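You operate a simulated robot arm through the tools that you are given. There is no shell and no other tool. Be economical: measure what you need, move in short steps, check, and stop when the job is done.

The job below is to be done with a simulated robot arm. You get a single attempt, and the scene is never put back.

Task
Set both air gaps of the dryer to the ticket and lock them.
Fine: free the lock lever, turn the blue and the yellow screw till each display shows the ticket's gap, lever back to locked. Where these are worked on the way, their far stop is far enough and under half their travel is too little: lock lever.
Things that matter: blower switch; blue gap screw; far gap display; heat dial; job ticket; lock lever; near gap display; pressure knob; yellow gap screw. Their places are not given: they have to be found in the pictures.

Only the result counts: the job must be done as asked and must still hold three seconds after the hand-in. Knocking over, shifting, dropping, spilling or breaking anything else fails it.

Robot
A 7-joint arm with a two-finger parallel gripper, fixed in place. Base frame: the origin is at the foot of the arm, x ahead of it, y to its left, z up. Units: cm, rad, N and s.
With the tool pointing down near the work surface it reaches from about 34 to 78 cm from the base axis. Its first joint turns from -2.897 to 2.897 rad. Payload 3.91 kg.
The tool frame sits at the grasp point between the pads (the TCP): z along the fingers, y along the line on which they close. The tips reach 3 cm beyond it. The gripper opens to 11 cm. The fingers are 2 cm wide and 1 cm thick; the gripper's body (4.8 by 11.2 cm) begins 5.5 cm behind the TCP.
Orientation is that of the tool frame in the base frame, as a unit quaternion [x, y, z, w]. With the fingers straight down and closing along the base's y, the tool's x points along the base's -x, its y along +y and its z along -z.

Tools
- The arm moves only by the tool step_arm. Its argument "deltas" is a list of rows, each a list of 7 numbers: the shift along the base's x, y, z in cm, then the turn, a rotation vector about the base's x, y, z in degrees, then the opening, from 0 (shut) to 1 (fully open). In form: [[tx, ty, tz, wx, wy, wz, jaw], ...]. A call has 1 to 12 rows; each row shifts and turns the commanded pose from where the row before left it. Rows are played at 5 a second. More than 5 cm and 0.15 rad between two rows, or a gripper value outside its range, and nothing of the call is played. A pose out of reach is approached as far as the arm can. The call stops where the force on the tool passes 90 N (or 10 N more than at its start, if that is more) or the arm is blocked; 0.2 s more then pass. Each finger travels about 15.3 cm/s and halts on what it meets, pressing with about 26 N; the grip force reading is that of the motor and also rises with nothing between the fingers. The clock runs only during rows and for 0.2 s after the last one: add rows that do not move to give the fingers time. The reply holds the time, the measured pose of the TCP, the force on the tool along the base axes, the opening and the grip force, in the units named above and with some noise, with the torque about the TCP (base axes, N m) and any sound that the robot's microphone picked up.
- Cameras (640 x 400 px; columns grow to the right, rows downward): "scene" is fixed at [5.2, -50.12, 155.41]; the picture's right is [0.99, 0.11, 0.00], its down [0.05, -0.49, -0.87] and it looks along [-0.09, 0.86, -0.50] (base axes); focal length 347 px, centre (320, 200). "wrist" rides on the gripper at [7.7, 0.7, -11.5] in the tool frame; the picture's right is [-0.09, 1.00, 0.00], its down [-0.80, -0.07, -0.59] and it looks along [-0.59, -0.05, 0.80] (tool axes); focal length 270 px, centre (320, 200).
- snapshot(camera): a new picture of that camera. The clock stands still meanwhile.
- slide_trunk(by): slides the trunk up (or, below 0, down) by that many cm; the arm rides with it, the base frame stays. It gives what a move gives, with no picture.
- measure_at(camera, pixels): there is no depth. For up to 12 entries [column, row, z] of the newest picture of that camera ("zoom" is the newest enlarged one), the place [x, y] in the base frame at which the ray of that pixel passes the height z, good to about 0.2 cm. The clock stands still meanwhile.
- enlarge(camera, box): a new picture of the part [left, top, right, bottom] of that camera's present view, enlarged. The clock stands still meanwhile.
- finish_job(): hands the job in; it is judged then, once.

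Work in short steps. Measure before you move; look again where a grasp or a placing could have gone wrong, and mend it. You have 80 turns and 54 pictures in all, those below and enlarged ones among them. Open the gripper and draw the arm clear of the work before you hand the job in, unless the task says otherwise; then end with one line.

The tools are called after "Call:" as name(argument=value, ...) on one line, values as JSON. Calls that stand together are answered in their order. step_arm: Moves the arm, as the interface text tells. Its arguments: {"type":"object","properties":{"deltas":{"type":"array"}},"required":["deltas"]} The other tools are called the same way: slide_trunk (by) slides the trunk up or down; snapshot (camera) takes a picture; measure_at (camera, pixels) gives the place at which the rays of pixels pass given heights; enlarge (camera, box) takes an enlarged picture of a part of a camera's view; finish_job () hands the job in.

At the start:

```text
t: 0.0
tcp_pos: [26.51, 35.33, 122.2]
tcp_rot: [0.0, 1.0, 0.0, 0.001]
force: [0.2, 0.1, 0.5]
torque: [0.01, 0.0, 0.03]
opening: 11.03
gripper_force: 0.0
trunk travel left (down, up): [-57.5, 3.5]
```

scene: 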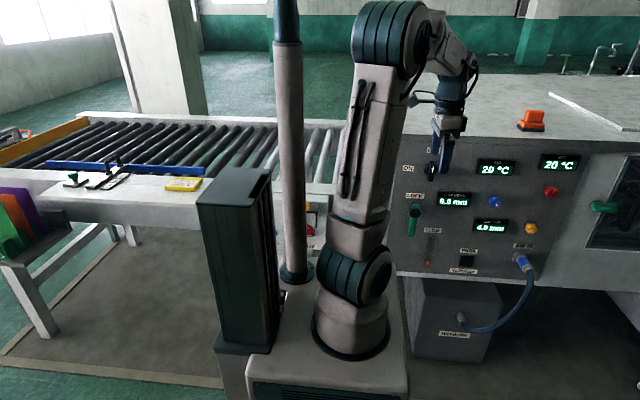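
wrist: 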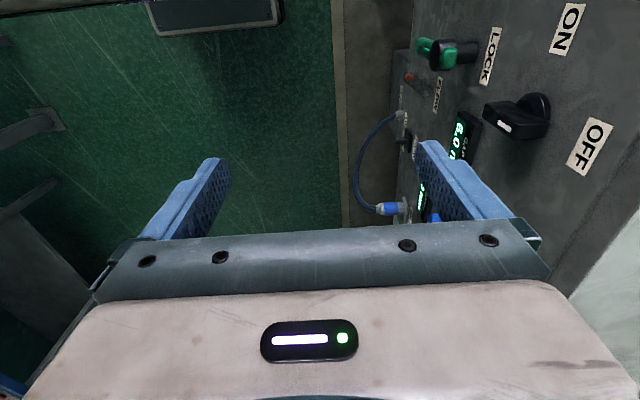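

The panel with displays is at right of the scene picture (columns 395-600, rows 150-290); I enlarge it and the table at left, where the ticket may lie.

Call:
enlarge(camera="scene", box=[390, 140, 610, 280])

Call:
enlarge(camera="scene", box=[30, 120, 220, 240])

```text
2.86 times, centred on (500, 210) of scene
```

zoom: 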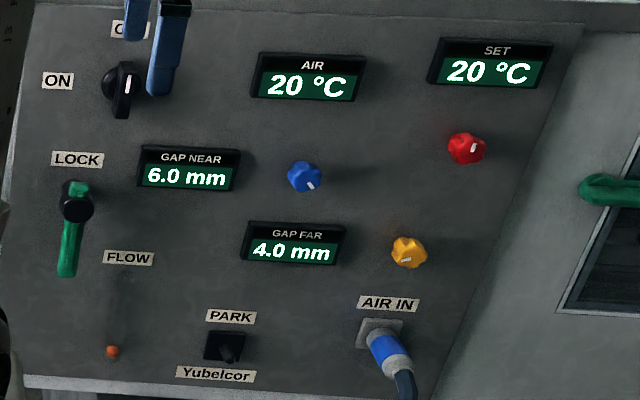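

```text
3.33 times, centred on (125, 180) of scene
```

zoom: 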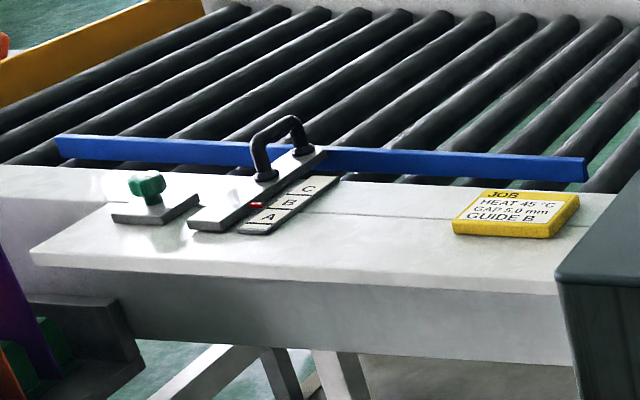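

The ticket (about 182,184) seems to read GAP 5.0 mm; I enlarge it to be sure, and get a close view of the lock and screws.

Call:
enlarge(camera="scene", box=[162, 174, 206, 194])

Call:
enlarge(camera="scene", box=[395, 180, 555, 280])

```text
14.55 times, centred on (184, 184) of scene
```

zoom: 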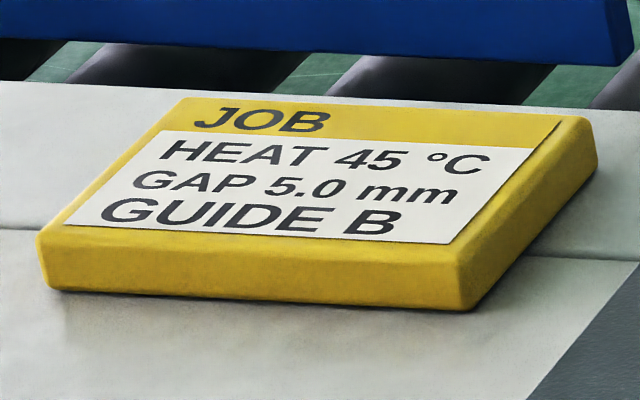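

```text
4.00 times, centred on (475, 230) of scene
```

zoom: 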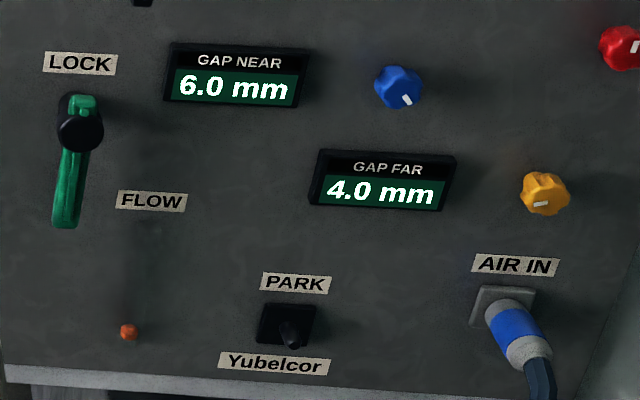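

The ticket wants 5.0 mm on both (near 6.0, far 4.0). Triangulating labels in both pictures gives a near-vertical panel at y≈56.5, lever hub about (26.7,54,92). I back away from the panel, then lower the trunk for a comfortable working height.

Call:
step_arm(deltas=[[0, -4, 0, 0, 0, 0, 1], [2, -4, 0, 0, 0, 0, 0.5], [2, -3, 0, 0, 0, 0, 0]])

Call:
slide_trunk(by=-30)

```text
t: 0.8
tcp_pos: [30.56, 24.34, 122.3]
tcp_rot: [-0.001, 1.0, 0.0, 0.0]
force: [0.3, 0.2, -0.3]
torque: [0.0, 0.01, 0.0]
opening: 0.0
gripper_force: 26.3
trunk travel left (down, up): [-57.5, 3.5]
```

```text
t: 3.8
tcp_pos: [30.47, 24.37, 92.19]
tcp_rot: [0.001, 1.0, 0.0, -0.001]
force: [-0.5, -0.3, 0.1]
torque: [0.0, 0.02, -0.01]
opening: 0.02
gripper_force: 26.2
trunk travel left (down, up): [-27.5, 33.5]
```

Now I turn the tool to point at the panel (+y), camera on top, fingers closing along x; 120° about (1,1,-1), in two calls.

Call:
step_arm(deltas=[[0, 1, 0, 4.62, 4.62, -4.62, 0], [0, 1, 0, 4.62, 4.62, -4.62, 0], [0, 1, 0, 4.62, 4.62, -4.62, 0], [0, 1, 0, 4.62, 4.62, -4.62, 0], [0, 1, 0, 4.62, 4.62, -4.62, 0], [0, 1, 0, 4.62, 4.62, -4.62, 0], [0, 1, 0, 4.62, 4.62, -4.62, 0], [0, 1, 0, 4.62, 4.62, -4.62, 0]])

Call:
step_arm(deltas=[[0, 0, 1, 4.62, 4.62, -4.62, 0], [0, 0, 1, 4.62, 4.62, -4.62, 0], [0, 0, 1, 4.62, 4.62, -4.62, 0], [0, 0, 1, 4.62, 4.62, -4.62, 0], [0, 0, 1, 4.62, 4.62, -4.62, 0], [0, 0, 1, 4.62, 4.62, -4.62, 0], [0, 0, 1, 4.62, 4.62, -4.62, 0], [0, 0, 0, 0, 0, 0, 0]])

Call:
snapshot(camera="wrist")

Call:
snapshot(camera="scene")

```text
t: 5.6
tcp_pos: [30.56, 32.38, 92.34]
tcp_rot: [0.307, 0.848, 0.306, -0.306]
force: [0.6, 1.3, -0.8]
torque: [0.02, 0.01, 0.01]
opening: 0.0
gripper_force: 25.6
trunk travel left (down, up): [-27.5, 33.5]
```

```text
t: 7.4
tcp_pos: [30.37, 32.47, 99.26]
tcp_rot: [0.5, 0.499, 0.501, -0.5]
force: [-0.6, -0.6, 0.7]
torque: [-0.01, 0.01, 0.01]
opening: 0.01
gripper_force: 26.3
trunk travel left (down, up): [-27.5, 33.5]
```

```text
47 pictures are left
```

wrist: 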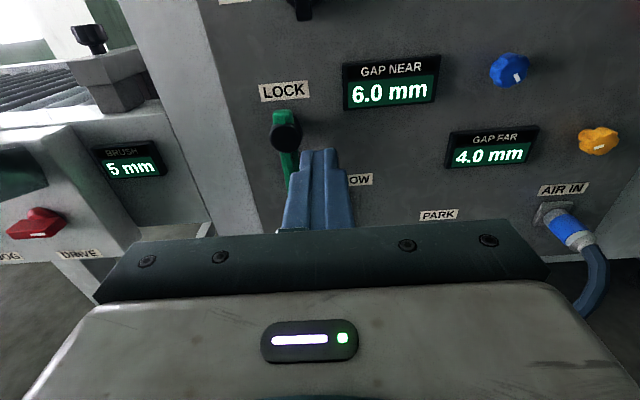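

```text
46 pictures are left
```

scene: 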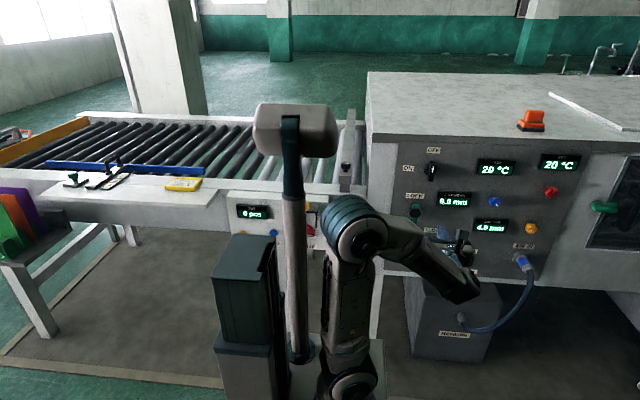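

Good view of everything. I enlarge the wrist view around the lever (290,150) and around the two screws.

Call:
enlarge(camera="wrist", box=[240, 70, 400, 170])

Call:
enlarge(camera="scene", box=[395, 180, 475, 230])

```text
4.00 times, centred on (320, 120) of wrist
```

zoom: 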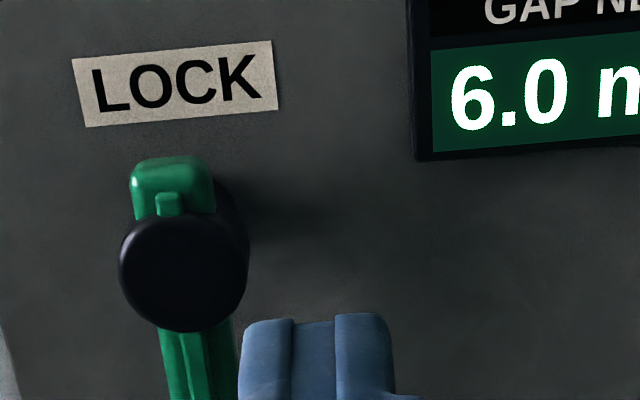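

```text
8.00 times, centred on (435, 205) of scene
```

zoom: 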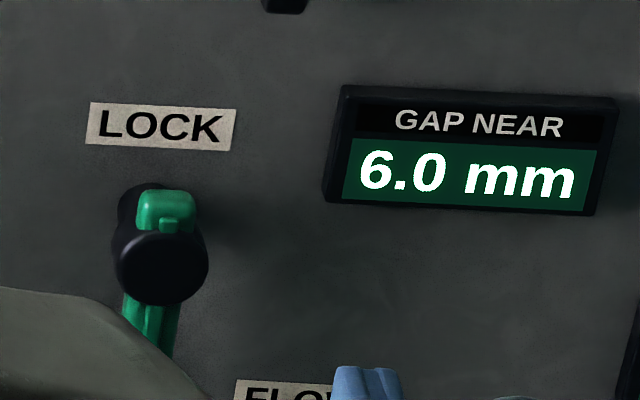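

The lever hangs from a black-capped hub, short end up at the LOCK label. For a better stereo baseline I raise the arm 14 cm and look again.

Call:
step_arm(deltas=[[0, 0, 5, 0, 0, 0, 0], [0, 0, 5, 0, 0, 0, 0], [0, 0, 4, 0, 0, 0, 0], [0, 0, 0, 0, 0, 0, 0]])

Call:
snapshot(camera="wrist")

Call:
enlarge(camera="wrist", box=[200, 150, 360, 250])

```text
t: 8.4
tcp_pos: [30.68, 32.23, 113.14]
tcp_rot: [0.5, 0.5, 0.499, -0.5]
force: [0.6, 0.0, 0.3]
torque: [-0.02, -0.05, -0.01]
opening: 0.02
gripper_force: 25.8
trunk travel left (down, up): [-27.5, 33.5]
```

```text
43 pictures are left
```

wrist: 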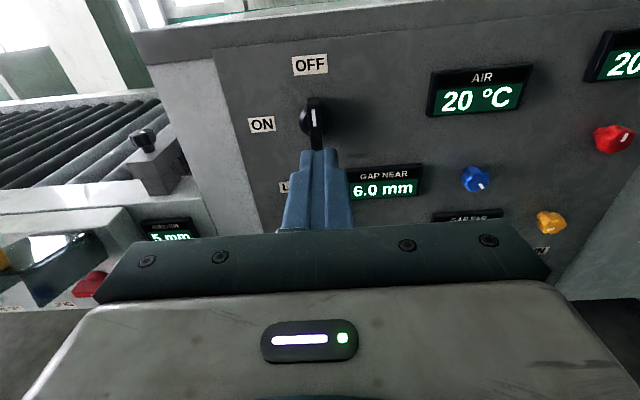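

```text
4.00 times, centred on (280, 200) of wrist
```

zoom: 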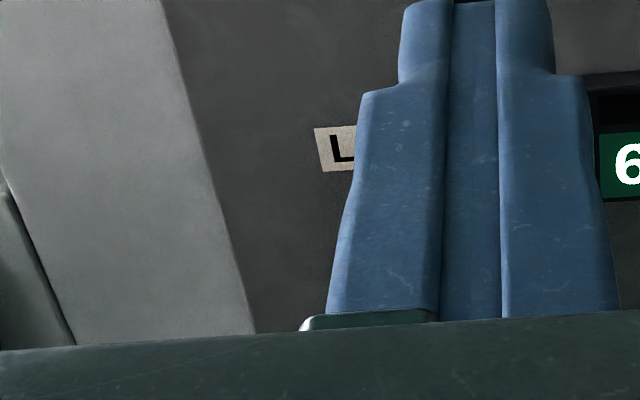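

Stereo gives: lever hub cap (26.2,49.6,94.6), lever front y≈50 hanging to z≈85; blue screw (50.7,51.9,99.3); yellow (64.9,52.6,89.8); panel y≈56. I go in front of the lever's lower arm at (26.2, 40, 88), fingers open to ~4.4 cm to straddle it.

Call:
step_arm(deltas=[[-1, 0, -4.8, 0, 0, 0, 0.2], [-1, 0, -4.8, 0, 0, 0, 0.4], [-1, 0, -4.8, 0, 0, 0, 0.4], [-1, 0, -4.8, 0, 0, 0, 0.4], [-0.5, 0, -4.8, 0, 0, 0, 0.4], [0, 3.5, -1, 0, 0, 0, 0.4], [0, 4, 0, 0, 0, 0, 0.4], [0, 0, 0, 0, 0, 0, 0.4]])

Call:
snapshot(camera="wrist")

Call:
snapshot(camera="scene")

```text
t: 10.2
tcp_pos: [29.42, 41.98, 89.44]
tcp_rot: [-0.499, -0.501, -0.499, 0.501]
force: [-0.1, 0.2, -0.1]
torque: [-0.01, 0.01, -0.02]
opening: 4.39
gripper_force: 0.0
out of reach, approached as far as the arm can: row 4, 5
trunk travel left (down, up): [-27.5, 33.5]
```

```text
41 pictures are left
```

wrist: 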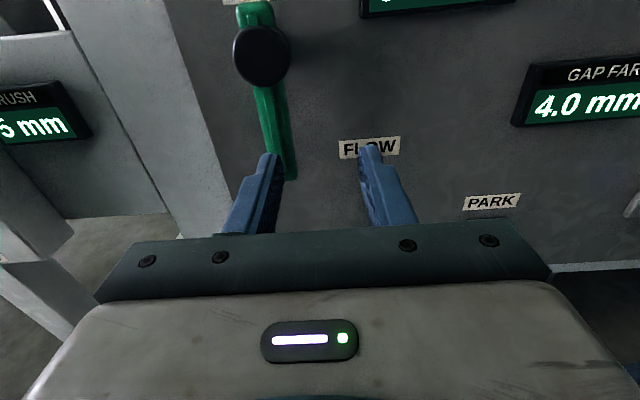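

```text
40 pictures are left
```

scene: 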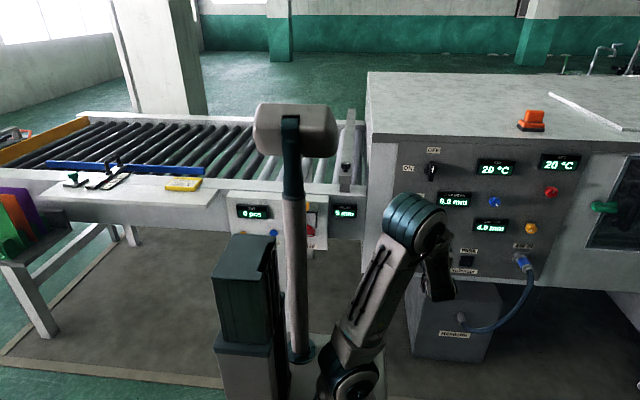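

Now at (29.4,42,89.4); lever end at (285,178) confirms x≈26.1, z≈85.3. I shift left 3.2 and down 1.2 cm and look before going in.

Call:
step_arm(deltas=[[-1.6, 0, -0.6, 0, 0, 0, 0.4], [-1.6, 0, -0.6, 0, 0, 0, 0.4], [0, 2, 0, 0, 0, 0, 0.4], [0, 0, 0, 0, 0, 0, 0.4]])

Call:
snapshot(camera="wrist")

```text
t: 11.2
tcp_pos: [26.32, 43.85, 88.45]
tcp_rot: [0.501, 0.499, 0.5, -0.5]
force: [-0.5, 0.4, -0.3]
torque: [0.01, -0.01, 0.03]
opening: 4.39
gripper_force: 0.1
trunk travel left (down, up): [-27.5, 33.5]
```

```text
39 pictures are left
```

wrist: 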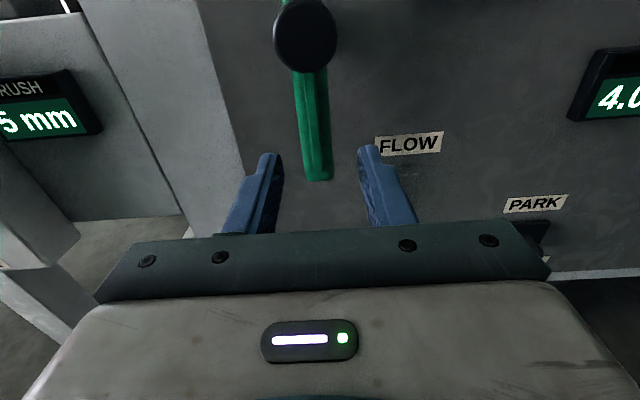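

The lever sits centred between the fingers; I advance 5.5 cm (tips to y≈52.3) and check.

Call:
step_arm(deltas=[[0, 2, 0, 0, 0, 0, 0.4], [0, 2, 0, 0, 0, 0, 0.4], [0, 1.5, 0, 0, 0, 0, 0.4], [0, 0, 0, 0, 0, 0, 0.4]])

Call:
snapshot(camera="wrist")

```text
t: 12.2
tcp_pos: [26.4, 49.53, 88.29]
tcp_rot: [0.499, 0.501, 0.5, -0.5]
force: [1.2, -0.5, -0.8]
torque: [0.04, -0.02, 0.03]
opening: 4.4
gripper_force: 0.1
trunk travel left (down, up): [-27.5, 33.5]
```

```text
38 pictures are left
```

wrist: 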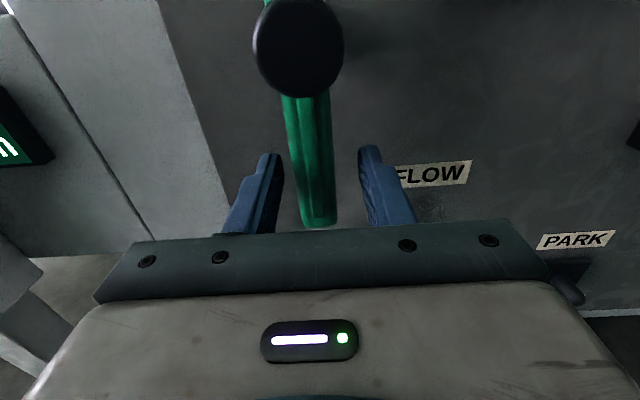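

The lever is between the fingers. I nudge +x by 2.5 cm in small steps and see whether it gives.

Call:
step_arm(deltas=[[0.8, 0, 0, 0, 0, 0, 0.4], [0.6, 0, 0, 0, 0, 0, 0.4], [0.6, 0, 0, 0, 0, 0, 0.4], [0.6, 0, 0.1, 0, 0, 0, 0.4], [0, 0, 0, 0, 0, 0, 0.4]])

Call:
snapshot(camera="wrist")

```text
t: 13.4
tcp_pos: [28.07, 49.54, 88.39]
tcp_rot: [0.497, 0.504, 0.497, -0.502]
force: [-41.2, -7.7, -11.9]
torque: [0.22, -0.34, 0.57]
opening: 6.48
gripper_force: 20.7
trunk travel left (down, up): [-27.5, 33.5]
```

```text
37 pictures are left
```

wrist: 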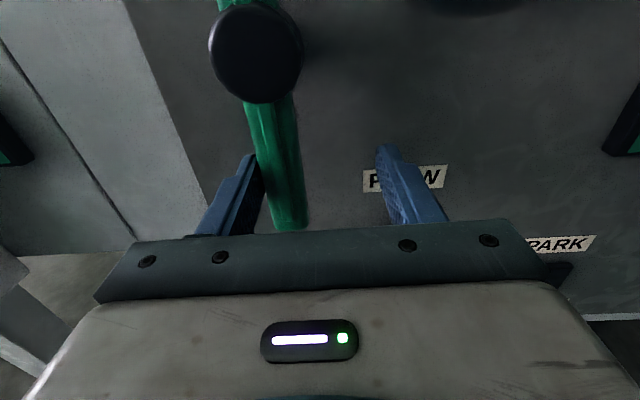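

The lever did not give toward +x (41 N, the finger was pushed open). I back off and try toward -x.

Call:
step_arm(deltas=[[-1.3, 0, 0, 0, 0, 0, 0.4], [-1.3, 0, 0, 0, 0, 0, 0.4], [-0.8, 0, 0, 0, 0, 0, 0.4], [-0.6, 0, 0, 0, 0, 0, 0.4], [-0.6, 0, 0, 0, 0, 0, 0.4], [-0.6, 0, 0.1, 0, 0, 0, 0.4], [0, 0, 0, 0, 0, 0, 0.4]])

Call:
snapshot(camera="wrist")

```text
t: 15.0
tcp_pos: [23.53, 49.35, 88.48]
tcp_rot: [0.501, 0.5, 0.5, -0.5]
force: [3.1, -0.4, -2.4]
torque: [0.0, 0.08, -0.02]
opening: 4.58
gripper_force: 1.5
trunk travel left (down, up): [-27.5, 33.5]
```

```text
36 pictures are left
```

wrist: 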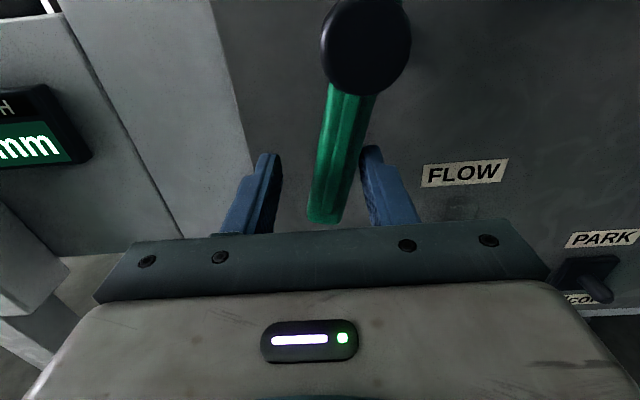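

It gives toward -x with about 3 N. I follow the arc around the hub (26.2, 94.6), turning the tool with it about +y.

Call:
step_arm(deltas=[[-0.85, 0, 0.44, 0, 8, 0, 0.4], [-0.74, 0, 0.54, 0, 8, 0, 0.4], [-0.66, 0, 0.64, 0, 8, 0, 0.4], [-0.57, 0, 0.73, 0, 8, 0, 0.4], [-0.46, 0, 0.8, 0, 8, 0, 0.4], [-0.35, 0, 0.85, 0, 8, 0, 0.4], [0, 0, 0, 0, 0, 0, 0.4]])

Call:
snapshot(camera="wrist")

```text
t: 16.6
tcp_pos: [19.95, 49.43, 92.64]
tcp_rot: [0.66, 0.253, 0.254, -0.66]
force: [-0.3, -0.4, -1.7]
torque: [-0.05, 0.06, 0.0]
opening: 4.46
gripper_force: 0.7
trunk travel left (down, up): [-27.5, 33.5]
```

```text
35 pictures are left
```

wrist: 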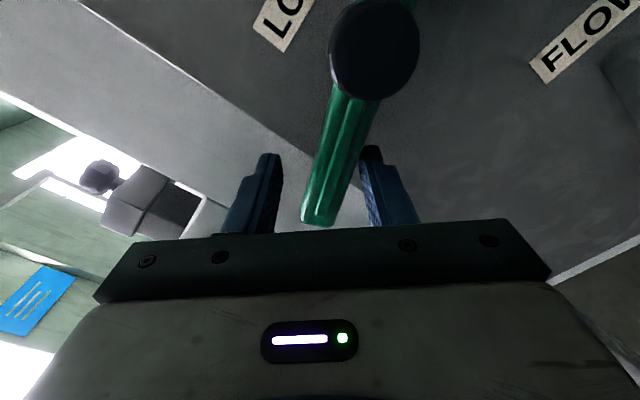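

Following well (lever ≈60°). I continue along the arc until a stop is felt.

Call:
step_arm(deltas=[[-0.22, 0, 0.89, 0, 8, 0, 0.4], [-0.1, 0, 0.92, 0, 8, 0, 0.4], [0.04, 0, 0.92, 0, 8, 0, 0.4], [0, 0, 0, 0, 0, 0, 0.4]])

```text
t: 17.6
tcp_pos: [19.63, 49.39, 95.39]
tcp_rot: [0.699, 0.11, 0.11, -0.698]
force: [0.0, -0.3, -5.7]
torque: [-0.06, 0.09, -0.08]
opening: 4.68
gripper_force: 2.7
trunk travel left (down, up): [-27.5, 33.5]
```

Call:
step_arm(deltas=[[0.16, 0, 0.91, 0, 8, 0, 0.4], [0.28, 0, 0.87, 0, 8, 0, 0.4], [0, 0, 0, 0, 0, 0, 0.4]])

Call:
snapshot(camera="wrist")

```text
t: 18.4
tcp_pos: [20.23, 49.43, 96.47]
tcp_rot: [0.713, 0.011, 0.011, -0.701]
force: [2.1, -2.2, -41.4]
torque: [-0.45, 0.37, 0.34]
opening: 6.45
gripper_force: 20.8
trunk travel left (down, up): [-27.5, 33.5]
```

```text
34 pictures are left
```

wrist: 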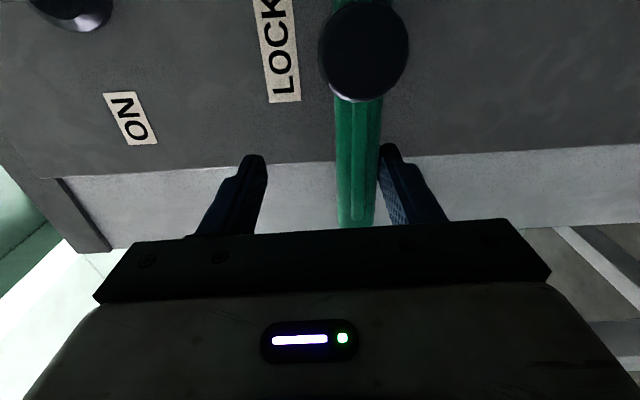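

41 N stop: lever is horizontal, the far stop. I relax to its middle, back straight out, and check it stays.

Call:
step_arm(deltas=[[-0.2, 0, -1.2, 0, 0, 0, 0.4], [0, 0, -0.9, 0, 0, 0, 0.4], [0, -3, 0, 0, 0, 0, 0.4], [0, -3, 0, 0, 0, 0, 0.4], [3, -2, 0, 0, -8, 0, 0.4], [3, 0, 0, 0, -8, 0, 0.4], [4, 0, 0, 0, -8, 0, 0.4], [4, 0, 1, 0, -8, 0, 0.4], [4, 0, 1, 0, -8, 0, 0.4], [4, 0, 1, 0, -8, 0, 0.4], [0, 0, 0, 0, -8, 0, 0.4], [0, 0, 0, 0, 0, 0, 0.4]])

Call:
snapshot(camera="wrist")

Call:
snapshot(camera="scene")

```text
t: 21.0
tcp_pos: [42.01, 41.18, 98.19]
tcp_rot: [0.618, 0.344, 0.343, -0.618]
force: [0.5, 0.2, -0.9]
torque: [0.0, -0.01, 0.0]
opening: 4.42
gripper_force: 0.1
trunk travel left (down, up): [-27.5, 33.5]
```

```text
33 pictures are left
```

wrist: 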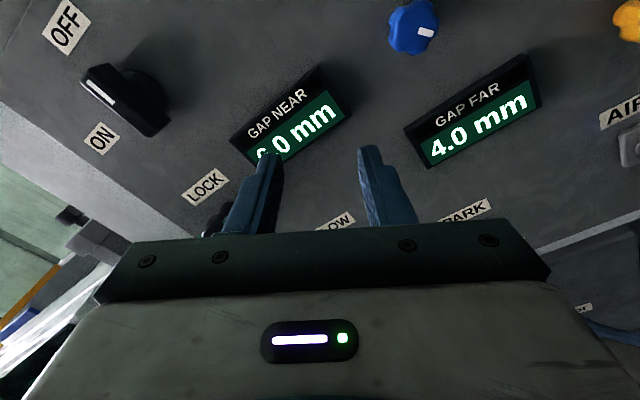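

```text
32 pictures are left
```

scene: 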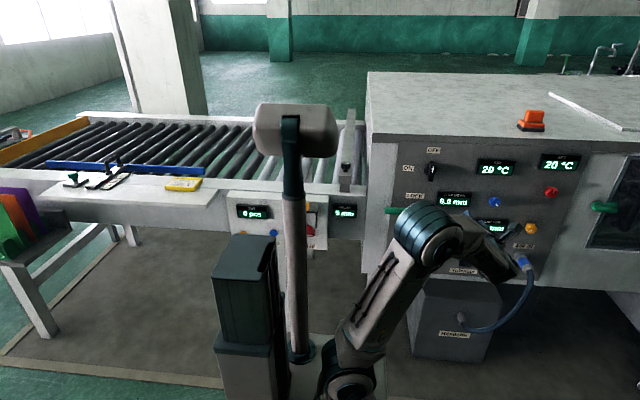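

The lever stays horizontal (green at 393,211 in scene). Now I go in front of the blue screw at (50.7, 43, 99.3), roll back to zero, fingers at 6.6 cm.

Call:
step_arm(deltas=[[3, 0, 0.5, 0, -8, 0, 0.6], [3, 0, 0.6, 0, -8, 0, 0.6], [2.7, 1, 0, 0, -8, 0, 0.6], [0, 1, 0, 0, -8, 0, 0.6], [0, 0, 0, 0, 0, 0, 0.6]])

Call:
snapshot(camera="wrist")

```text
t: 22.2
tcp_pos: [50.61, 43.31, 99.18]
tcp_rot: [0.499, 0.501, 0.5, -0.5]
force: [0.2, -0.4, -0.3]
torque: [0.04, 0.03, -0.04]
opening: 6.6
gripper_force: 0.2
trunk travel left (down, up): [-27.5, 33.5]
```

```text
31 pictures are left
```

wrist: 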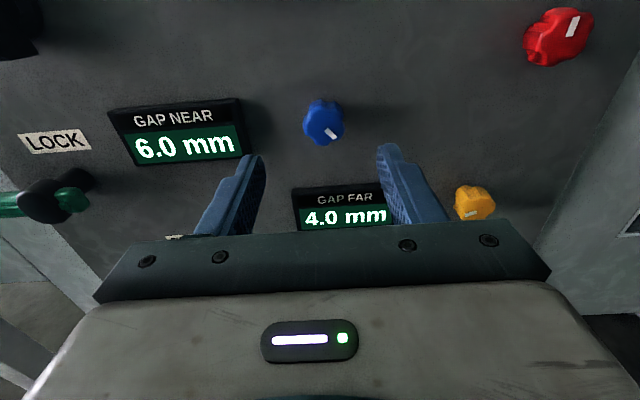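

The blue screw at (324,126) lies at (51.0,52,99.1). I shift +0.35 in x and advance with the fingers open to TCP y≈50.5, then look.

Call:
step_arm(deltas=[[0.35, 2, 0, 0, 0, 0, 0.6], [0, 2, 0, 0, 0, 0, 0.6], [0, 2, 0, 0, 0, 0, 0.6], [0, 1.3, 0, 0, 0, 0, 0.6], [0, 0, 0, 0, 0, 0, 0.6]])

Call:
snapshot(camera="wrist")

```text
t: 23.4
tcp_pos: [50.98, 50.6, 99.25]
tcp_rot: [0.5, 0.5, 0.5, -0.5]
force: [0.4, 0.2, 0.2]
torque: [0.02, 0.03, -0.02]
opening: 6.62
gripper_force: 0.0
trunk travel left (down, up): [-27.5, 33.5]
```

```text
30 pictures are left
```

wrist: 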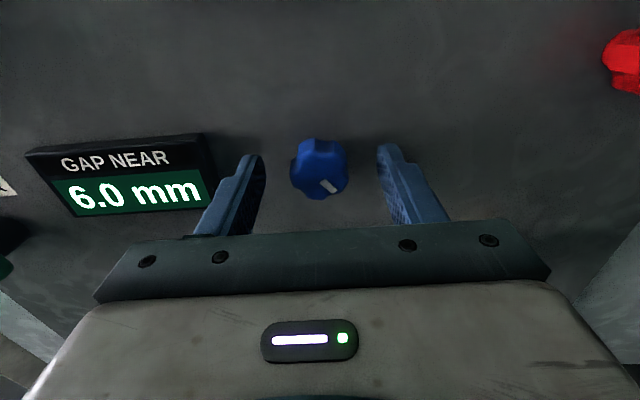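

The screw is centred between the fingers and the near display is visible. I close and test with a small turn (+8° about y).

Call:
step_arm(deltas=[[0, 0, 0, 0, 0, 0, 0.4], [0, 0, 0, 0, 0, 0, 0.2], [0, 0, 0, 0, 0, 0, 0.1], [0, 0, 0, 0, 0, 0, 0.1], [0, 0, 0, 0, 4, 0, 0.1], [0, 0, 0, 0, 4, 0, 0.1], [0, 0, 0, 0, 0, 0, 0.1]])

Call:
snapshot(camera="wrist")

```text
t: 25.0
tcp_pos: [51.15, 50.62, 99.1]
tcp_rot: [-0.533, -0.465, -0.464, 0.533]
force: [4.2, 6.0, 3.3]
torque: [-0.49, 0.02, 0.34]
opening: 3.36
gripper_force: 45.1
trunk travel left (down, up): [-27.5, 33.5]
```

```text
29 pictures are left
```

wrist: 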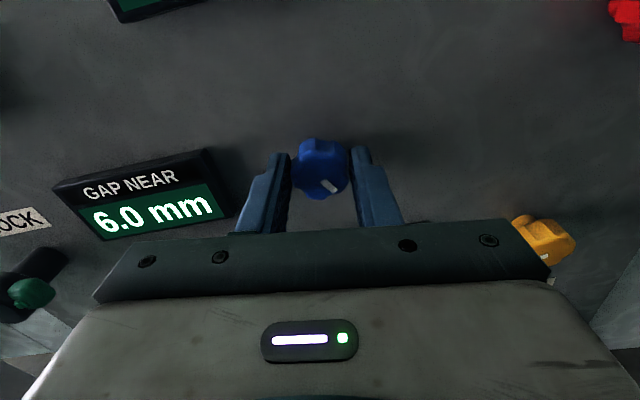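

The screw turned along with the gripper (pointer unchanged relative to the fingers); display still 6.0. I turn on by 24°.

Call:
step_arm(deltas=[[0, 0, 0, 0, 6, 0, 0.1], [0, 0, 0, 0, 6, 0, 0.1], [0, 0, 0, 0, 6, 0, 0.1], [0, 0, 0, 0, 6, 0, 0.1], [0, 0, 0, 0, 0, 0, 0.1]])

Call:
snapshot(camera="wrist")

```text
t: 26.2
tcp_pos: [51.1, 50.77, 99.06]
tcp_rot: [-0.618, -0.342, -0.342, 0.619]
force: [13.1, 13.4, 13.1]
torque: [0.75, 0.02, 0.03]
opening: 3.37
gripper_force: 45.1
trunk travel left (down, up): [-27.5, 33.5]
```

```text
28 pictures are left
```

wrist: 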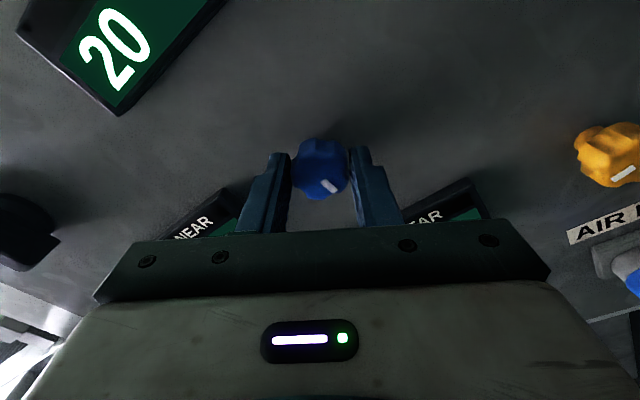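

Turned with the knob; the near display is hidden here, so I read it from the scene camera.

Call:
enlarge(camera="scene", box=[395, 180, 555, 280])

```text
4.00 times, centred on (475, 230) of scene
```

zoom: 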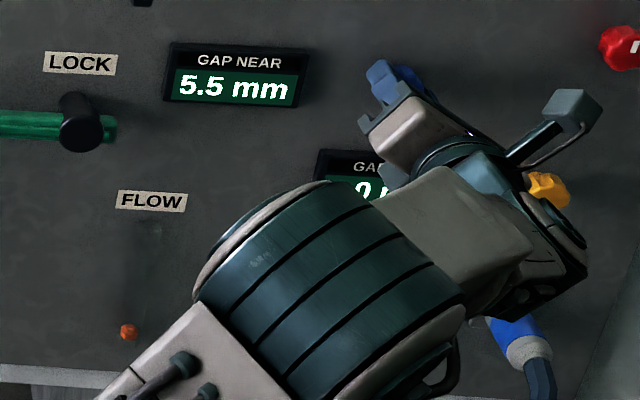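

Near shows 5.5 after 32°, right direction. I turn 20° more and read again.

Call:
step_arm(deltas=[[0, 0, 0, 0, 5, 0, 0.1], [0, 0, 0, 0, 5, 0, 0.1], [0, 0, 0, 0, 5, 0, 0.1], [0, 0, 0, 0, 5, 0, 0.1], [0, 0, 0, 0, 0, 0, 0.1]])

Call:
enlarge(camera="scene", box=[395, 180, 555, 280])

```text
t: 27.4
tcp_pos: [51.12, 50.47, 99.05]
tcp_rot: [0.669, 0.229, 0.23, -0.669]
force: [18.2, 12.9, 17.2]
torque: [0.66, 0.01, -0.14]
opening: 3.36
gripper_force: 45.0
trunk travel left (down, up): [-27.5, 33.5]
```

```text
4.00 times, centred on (475, 230) of scene
```

zoom: 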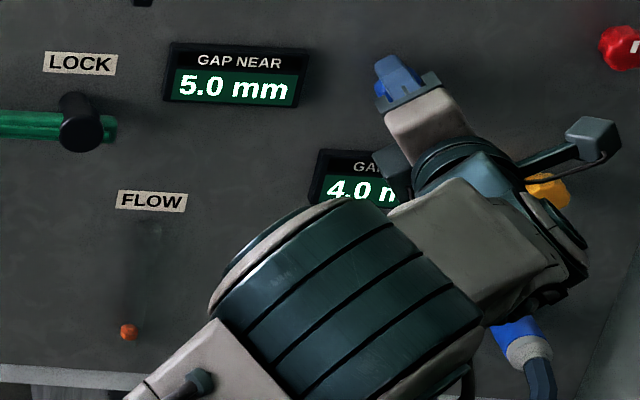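

Near shows 5.0. I release, back straight out 8 cm, and check the display holds.

Call:
step_arm(deltas=[[0, 0, 0, 0, 0, 0, 0.35], [0, 0, 0, 0, 0, 0, 0.6], [0, 0, 0, 0, 0, 0, 0.6], [0, -2, 0, 0, 0, 0, 0.6], [0, -3, 0, 0, 0, 0, 0.6], [0, -3, 0, 0, 0, 0, 0.6], [3.5, 0, -2.5, 0, 0, 0, 0.6], [3.5, 0, -2.5, 0, 0, 0, 0.6], [3.5, 0, -2.3, 0, 0, 0, 0.6], [3.3, 0, -2, 0, 0, 0, 0.6], [0, 0, 0, 0, 0, 0, 0.6]])

Call:
enlarge(camera="scene", box=[395, 180, 555, 280])

Call:
snapshot(camera="wrist")

```text
t: 29.8
tcp_pos: [64.95, 42.68, 89.97]
tcp_rot: [-0.668, -0.23, -0.23, 0.669]
force: [0.6, 2.1, 0.1]
torque: [0.02, -0.01, 0.0]
opening: 6.61
gripper_force: 0.2
trunk travel left (down, up): [-27.5, 33.5]
```

```text
4.00 times, centred on (475, 230) of scene
```

zoom: 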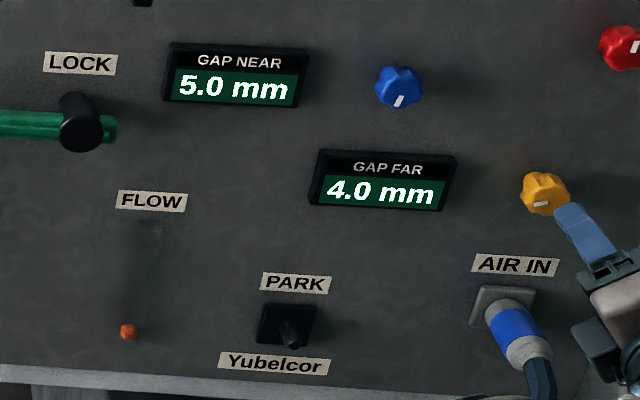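

```text
24 pictures are left
```

wrist: 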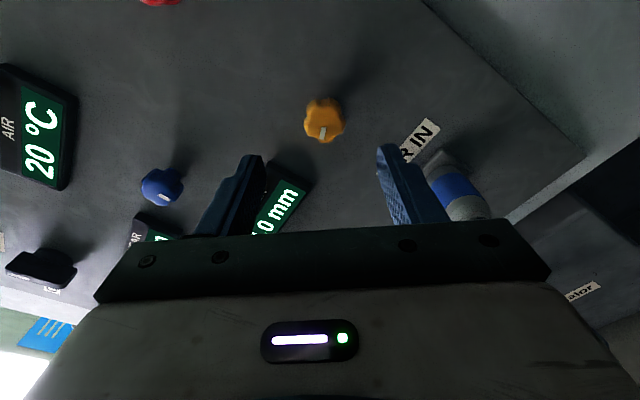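

Near holds at 5.0. The yellow screw (324,120) is on axis within 0.3 cm; I correct by (0.2,-0.25), advance 8.3 cm and look.

Call:
step_arm(deltas=[[0.2, 2, -0.25, 0, 0, 0, 0.6], [0, 2, 0, 0, 0, 0, 0.6], [0, 2, 0, 0, 0, 0, 0.6], [0, 2.2, 0, 0, 0, 0, 0.6], [0, 0, 0, 0, 0, 0, 0.6]])

Call:
snapshot(camera="wrist")

```text
t: 31.0
tcp_pos: [64.91, 50.93, 89.68]
tcp_rot: [0.669, 0.231, 0.23, -0.668]
force: [0.3, -0.3, 0.1]
torque: [0.0, 0.0, -0.02]
opening: 6.58
gripper_force: 0.0
trunk travel left (down, up): [-27.5, 33.5]
```

```text
23 pictures are left
```

wrist: 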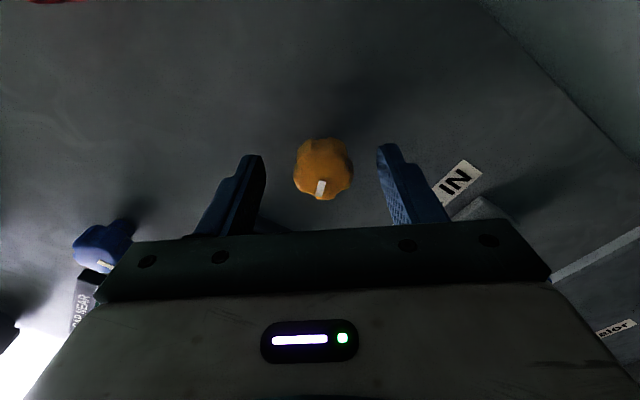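

Centred. I close and turn -32° about y (opposite of the blue), then read the display.

Call:
step_arm(deltas=[[0, 0, 0, 0, 0, 0, 0.4], [0, 0, 0, 0, 0, 0, 0.2], [0, 0, 0, 0, 0, 0, 0.1], [0, 0, 0, 0, 0, 0, 0.1], [0, 0, 0, 0, -6.4, 0, 0.1], [0, 0, 0, 0, -6.4, 0, 0.1], [0, 0, 0, 0, -6.4, 0, 0.1], [0, 0, 0, 0, -6.4, 0, 0.1], [0, 0, 0, 0, -6.4, 0, 0.1], [0, 0, 0, 0, 0, 0, 0.1]])

Call:
enlarge(camera="scene", box=[395, 180, 555, 280])

```text
t: 33.2
tcp_pos: [64.92, 50.73, 89.54]
tcp_rot: [-0.579, -0.406, -0.405, 0.579]
force: [-1.6, -6.5, -7.5]
torque: [-0.22, -0.03, 0.7]
opening: 3.32
gripper_force: 45.2
trunk travel left (down, up): [-27.5, 33.5]
```

```text
4.00 times, centred on (475, 230) of scene
```

zoom: 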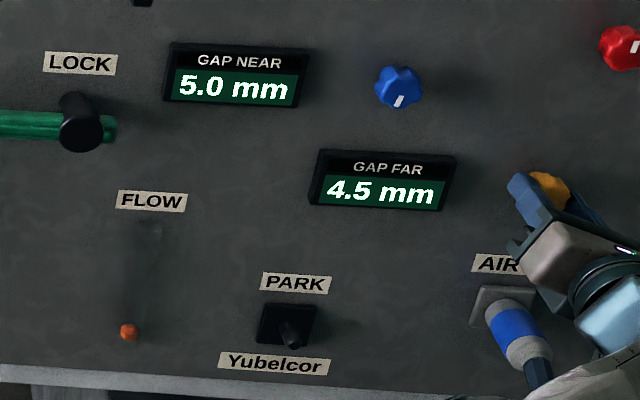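

Far reads 4.5, as expected. I turn 20° more and read again.

Call:
step_arm(deltas=[[0, 0, 0, 0, -5, 0, 0.1], [0, 0, 0, 0, -5, 0, 0.1], [0, 0, 0, 0, -5, 0, 0.1], [0, 0, 0, 0, -5, 0, 0.1], [0, 0, 0, 0, 0, 0, 0.1]])

Call:
enlarge(camera="scene", box=[395, 180, 555, 280])

```text
t: 34.4
tcp_pos: [64.94, 50.93, 89.6]
tcp_rot: [0.5, 0.5, 0.5, -0.499]
force: [-3.7, -10.4, -11.7]
torque: [-0.48, -0.01, 0.49]
opening: 3.33
gripper_force: 45.0
trunk travel left (down, up): [-27.5, 33.5]
```

```text
4.00 times, centred on (475, 230) of scene
```

zoom: 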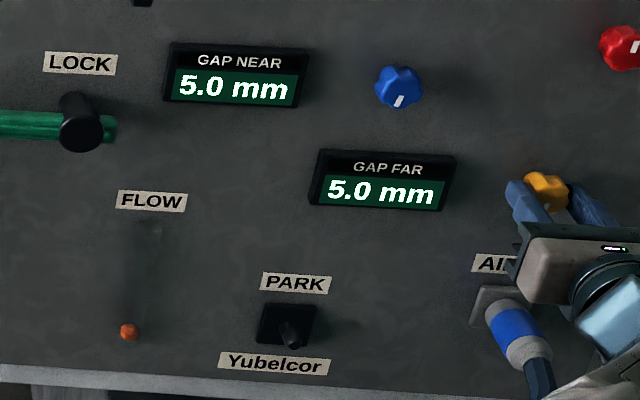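

Both 5.0. I release yellow, back out, and travel back toward the lever at y≈42, rolling +88° on the way.

Call:
step_arm(deltas=[[0, 0, 0, 0, 0, 0, 0.35], [0, 0, 0, 0, 0, 0, 0.6], [0, 0, 0, 0, 0, 0, 0.6], [0, -3, 0, 0, 0, 0, 0.6], [0, -3, 0, 0, 0, 0, 0.6], [0, -3, 0, 0, 0, 0, 0.5], [-4, 0, 0.5, 0, 8, 0, 0.4], [-4, 0, 0.5, 0, 8, 0, 0.4], [-4, 0, 0.5, 0, 8, 0, 0.4], [-4, 0, 0.5, 0, 8, 0, 0.4], [-4, 0, 0.5, 0, 8, 0, 0.4]])

Call:
step_arm(deltas=[[-4, 0, 0.5, 0, 8, 0, 0.4], [-4, 0, 0.5, 0, 8, 0, 0.4], [-4, 0, 0.5, 0, 8, 0, 0.4], [-4, 0, 0.5, 0, 8, 0, 0.4], [-4, 0, 0.4, 0, 8, 0, 0.4], [-4, 0, 0, 0, 8, 0, 0.4], [0, 0, 0, 0, 0, 0, 0.4]])

Call:
snapshot(camera="wrist")

Call:
enlarge(camera="scene", box=[395, 180, 555, 280])

```text
t: 36.8
tcp_pos: [44.98, 41.88, 92.06]
tcp_rot: [-0.641, -0.298, -0.297, 0.642]
force: [0.2, 0.4, 0.3]
torque: [0.04, -0.01, 0.05]
opening: 4.4
gripper_force: 0.1
trunk travel left (down, up): [-27.5, 33.5]
```

```text
t: 38.4
tcp_pos: [20.92, 41.93, 94.56]
tcp_rot: [-0.707, -0.011, -0.011, 0.707]
force: [-0.5, -0.1, -0.3]
torque: [-0.01, -0.02, 0.02]
opening: 4.4
gripper_force: 0.1
trunk travel left (down, up): [-27.5, 33.5]
```

```text
20 pictures are left
```

wrist: 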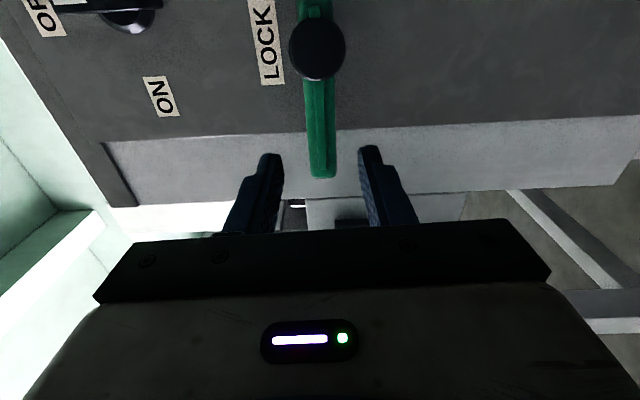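

```text
4.00 times, centred on (475, 230) of scene
```

zoom: 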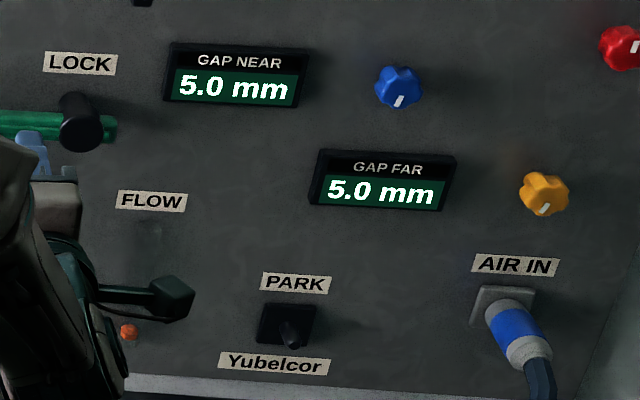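

Both displays hold 5.0 and the lever is centred between the fingers. I advance 7.5 cm around it.

Call:
step_arm(deltas=[[-0.8, 2, 0, 0, 0, 0, 0.4], [-0.4, 2, 0, 0, 0, 0, 0.4], [0, 2, 0, 0, 0, 0, 0.4], [0, 1.5, 0, 0, 0, 0, 0.4], [0, 0, 0, 0, 0, 0, 0.4]])

Call:
snapshot(camera="wrist")

```text
t: 39.6
tcp_pos: [19.76, 49.34, 94.49]
tcp_rot: [0.707, 0.012, 0.012, -0.707]
force: [0.9, 0.4, -0.1]
torque: [0.0, 0.01, -0.01]
opening: 4.38
gripper_force: 0.1
trunk travel left (down, up): [-27.5, 33.5]
```

```text
18 pictures are left
```

wrist: 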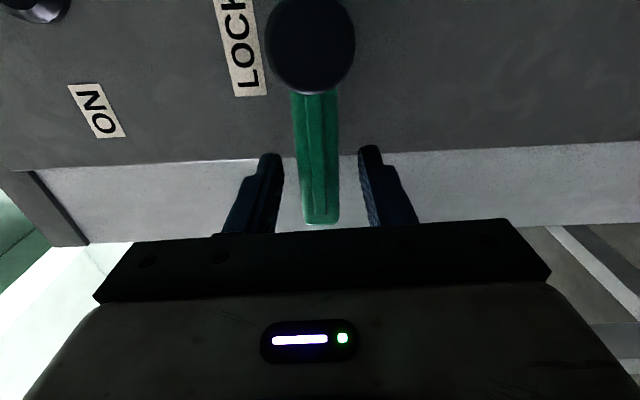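

Straddled. I sweep the lever down along the same arc toward the locked stop.

Call:
step_arm(deltas=[[0.1, 0, -1.25, 0, 0, 0, 0.4], [0.25, 0, -0.87, 0, -8, 0, 0.4], [0.37, 0, -0.83, 0, -8, 0, 0.4], [0.48, 0, -0.77, 0, -8, 0, 0.4], [0.58, 0, -0.7, 0, -8, 0, 0.4], [0.68, 0, -0.6, 0, -8, 0, 0.4], [0.75, 0, -0.51, 0, -8, 0, 0.4], [0.82, 0, -0.4, 0, -8, 0, 0.4], [0.86, 0, -0.28, 0, -8, 0, 0.4], [0, 0, 0, 0, 0, 0, 0.4]])

Call:
snapshot(camera="wrist")

```text
t: 41.8
tcp_pos: [24.65, 49.4, 88.18]
tcp_rot: [-0.592, -0.386, -0.385, 0.593]
force: [-1.9, -0.1, -0.3]
torque: [0.01, -0.03, 0.05]
opening: 4.45
gripper_force: 0.4
trunk travel left (down, up): [-27.5, 33.5]
```

```text
17 pictures are left
```

wrist: 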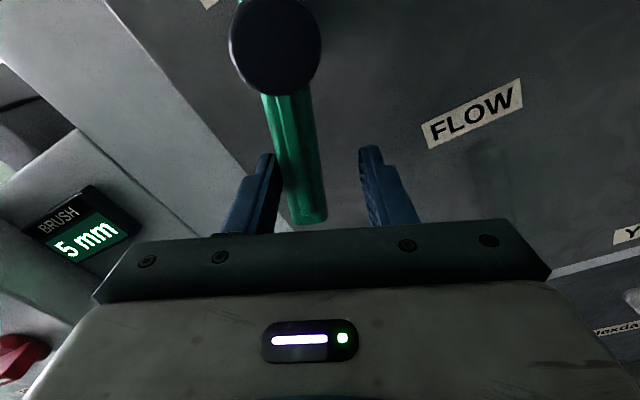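

The lever follows (about 25° short of vertical). I continue to the stop.

Call:
step_arm(deltas=[[0.89, 0, -0.15, 0, -8, 0, 0.4], [0.91, 0, -0.04, 0, -8, 0, 0.4], [0.9, 0, 0.1, 0, -8, 0, 0.4], [0.7, 0, 0.1, 0, 0, 0, 0.4], [0, 0, 0, 0, 0, 0, 0.4]])

Call:
snapshot(camera="wrist")

```text
t: 43.0
tcp_pos: [27.61, 49.36, 88.24]
tcp_rot: [0.498, 0.503, 0.498, -0.5]
force: [-23.6, -3.8, -4.7]
torque: [0.05, 0.09, 0.37]
opening: 5.52
gripper_force: 11.5
trunk travel left (down, up): [-27.5, 33.5]
```

```text
16 pictures are left
```

wrist: 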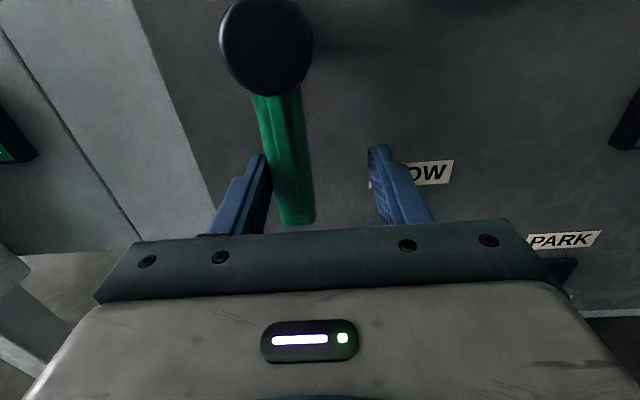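

The stop pushes back with 24 N: locked position. I centre, back straight out 8 cm, and verify.

Call:
step_arm(deltas=[[-1, 0, 0, 0, 0, 0, 0.4], [-0.7, 0, 0, 0, 0, 0, 0.4], [0, -2.5, 0, 0, 0, 0, 0.4], [0, -2.5, 0, 0, 0, 0, 0.4], [0, -2.5, 0, 0, 0, 0, 0.4], [4, 0, 0, 0, 0, 0, 0.4], [4, 0, 0, 0, 0, 0, 0.6], [4, 0, -1, 0, 0, 0, 0.8], [4, -2, -1, 0, 0, 0, 1], [4, -2, 0, 0, 0, 0, 1], [0, 0, 0, 0, 0, 0, 1]])

Call:
snapshot(camera="wrist")

Call:
enlarge(camera="scene", box=[390, 140, 610, 280])

```text
t: 45.4
tcp_pos: [46.29, 37.96, 86.17]
tcp_rot: [0.5, 0.5, 0.5, -0.5]
force: [0.9, 0.6, -0.4]
torque: [0.01, -0.02, 0.0]
opening: 10.99
gripper_force: 0.1
trunk travel left (down, up): [-27.5, 33.5]
```

```text
15 pictures are left
```

wrist: 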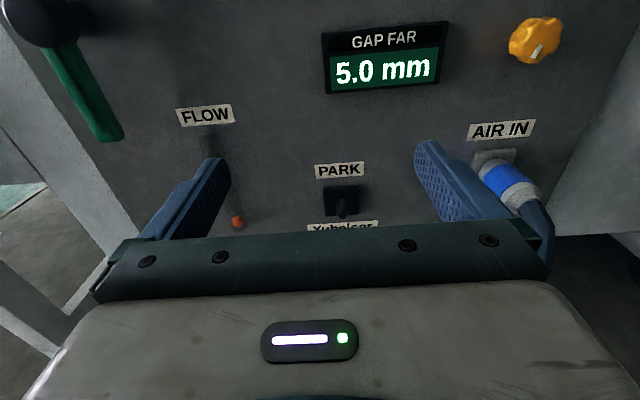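

```text
2.86 times, centred on (500, 210) of scene
```

zoom: 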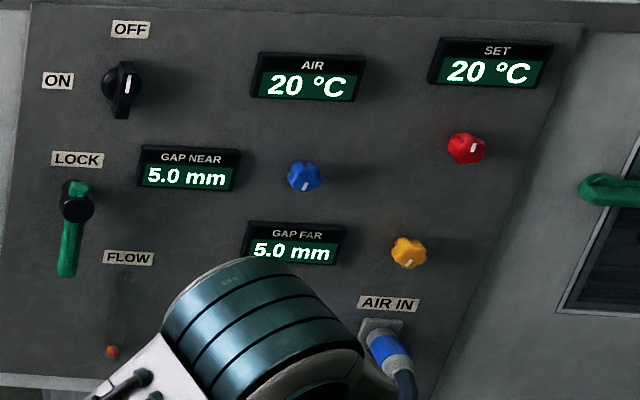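

Both displays read 5.0 mm, the lever is back down at its locked stop as at the start, the blower switch and heat dial are unchanged, and the gripper is open and clear. Handing in.

Call:
finish_job()

```text
The job is handed in.
```

Both gap displays read the ticket's 5.0 mm, the lock lever is back at its locked stop, and the job is handed in.
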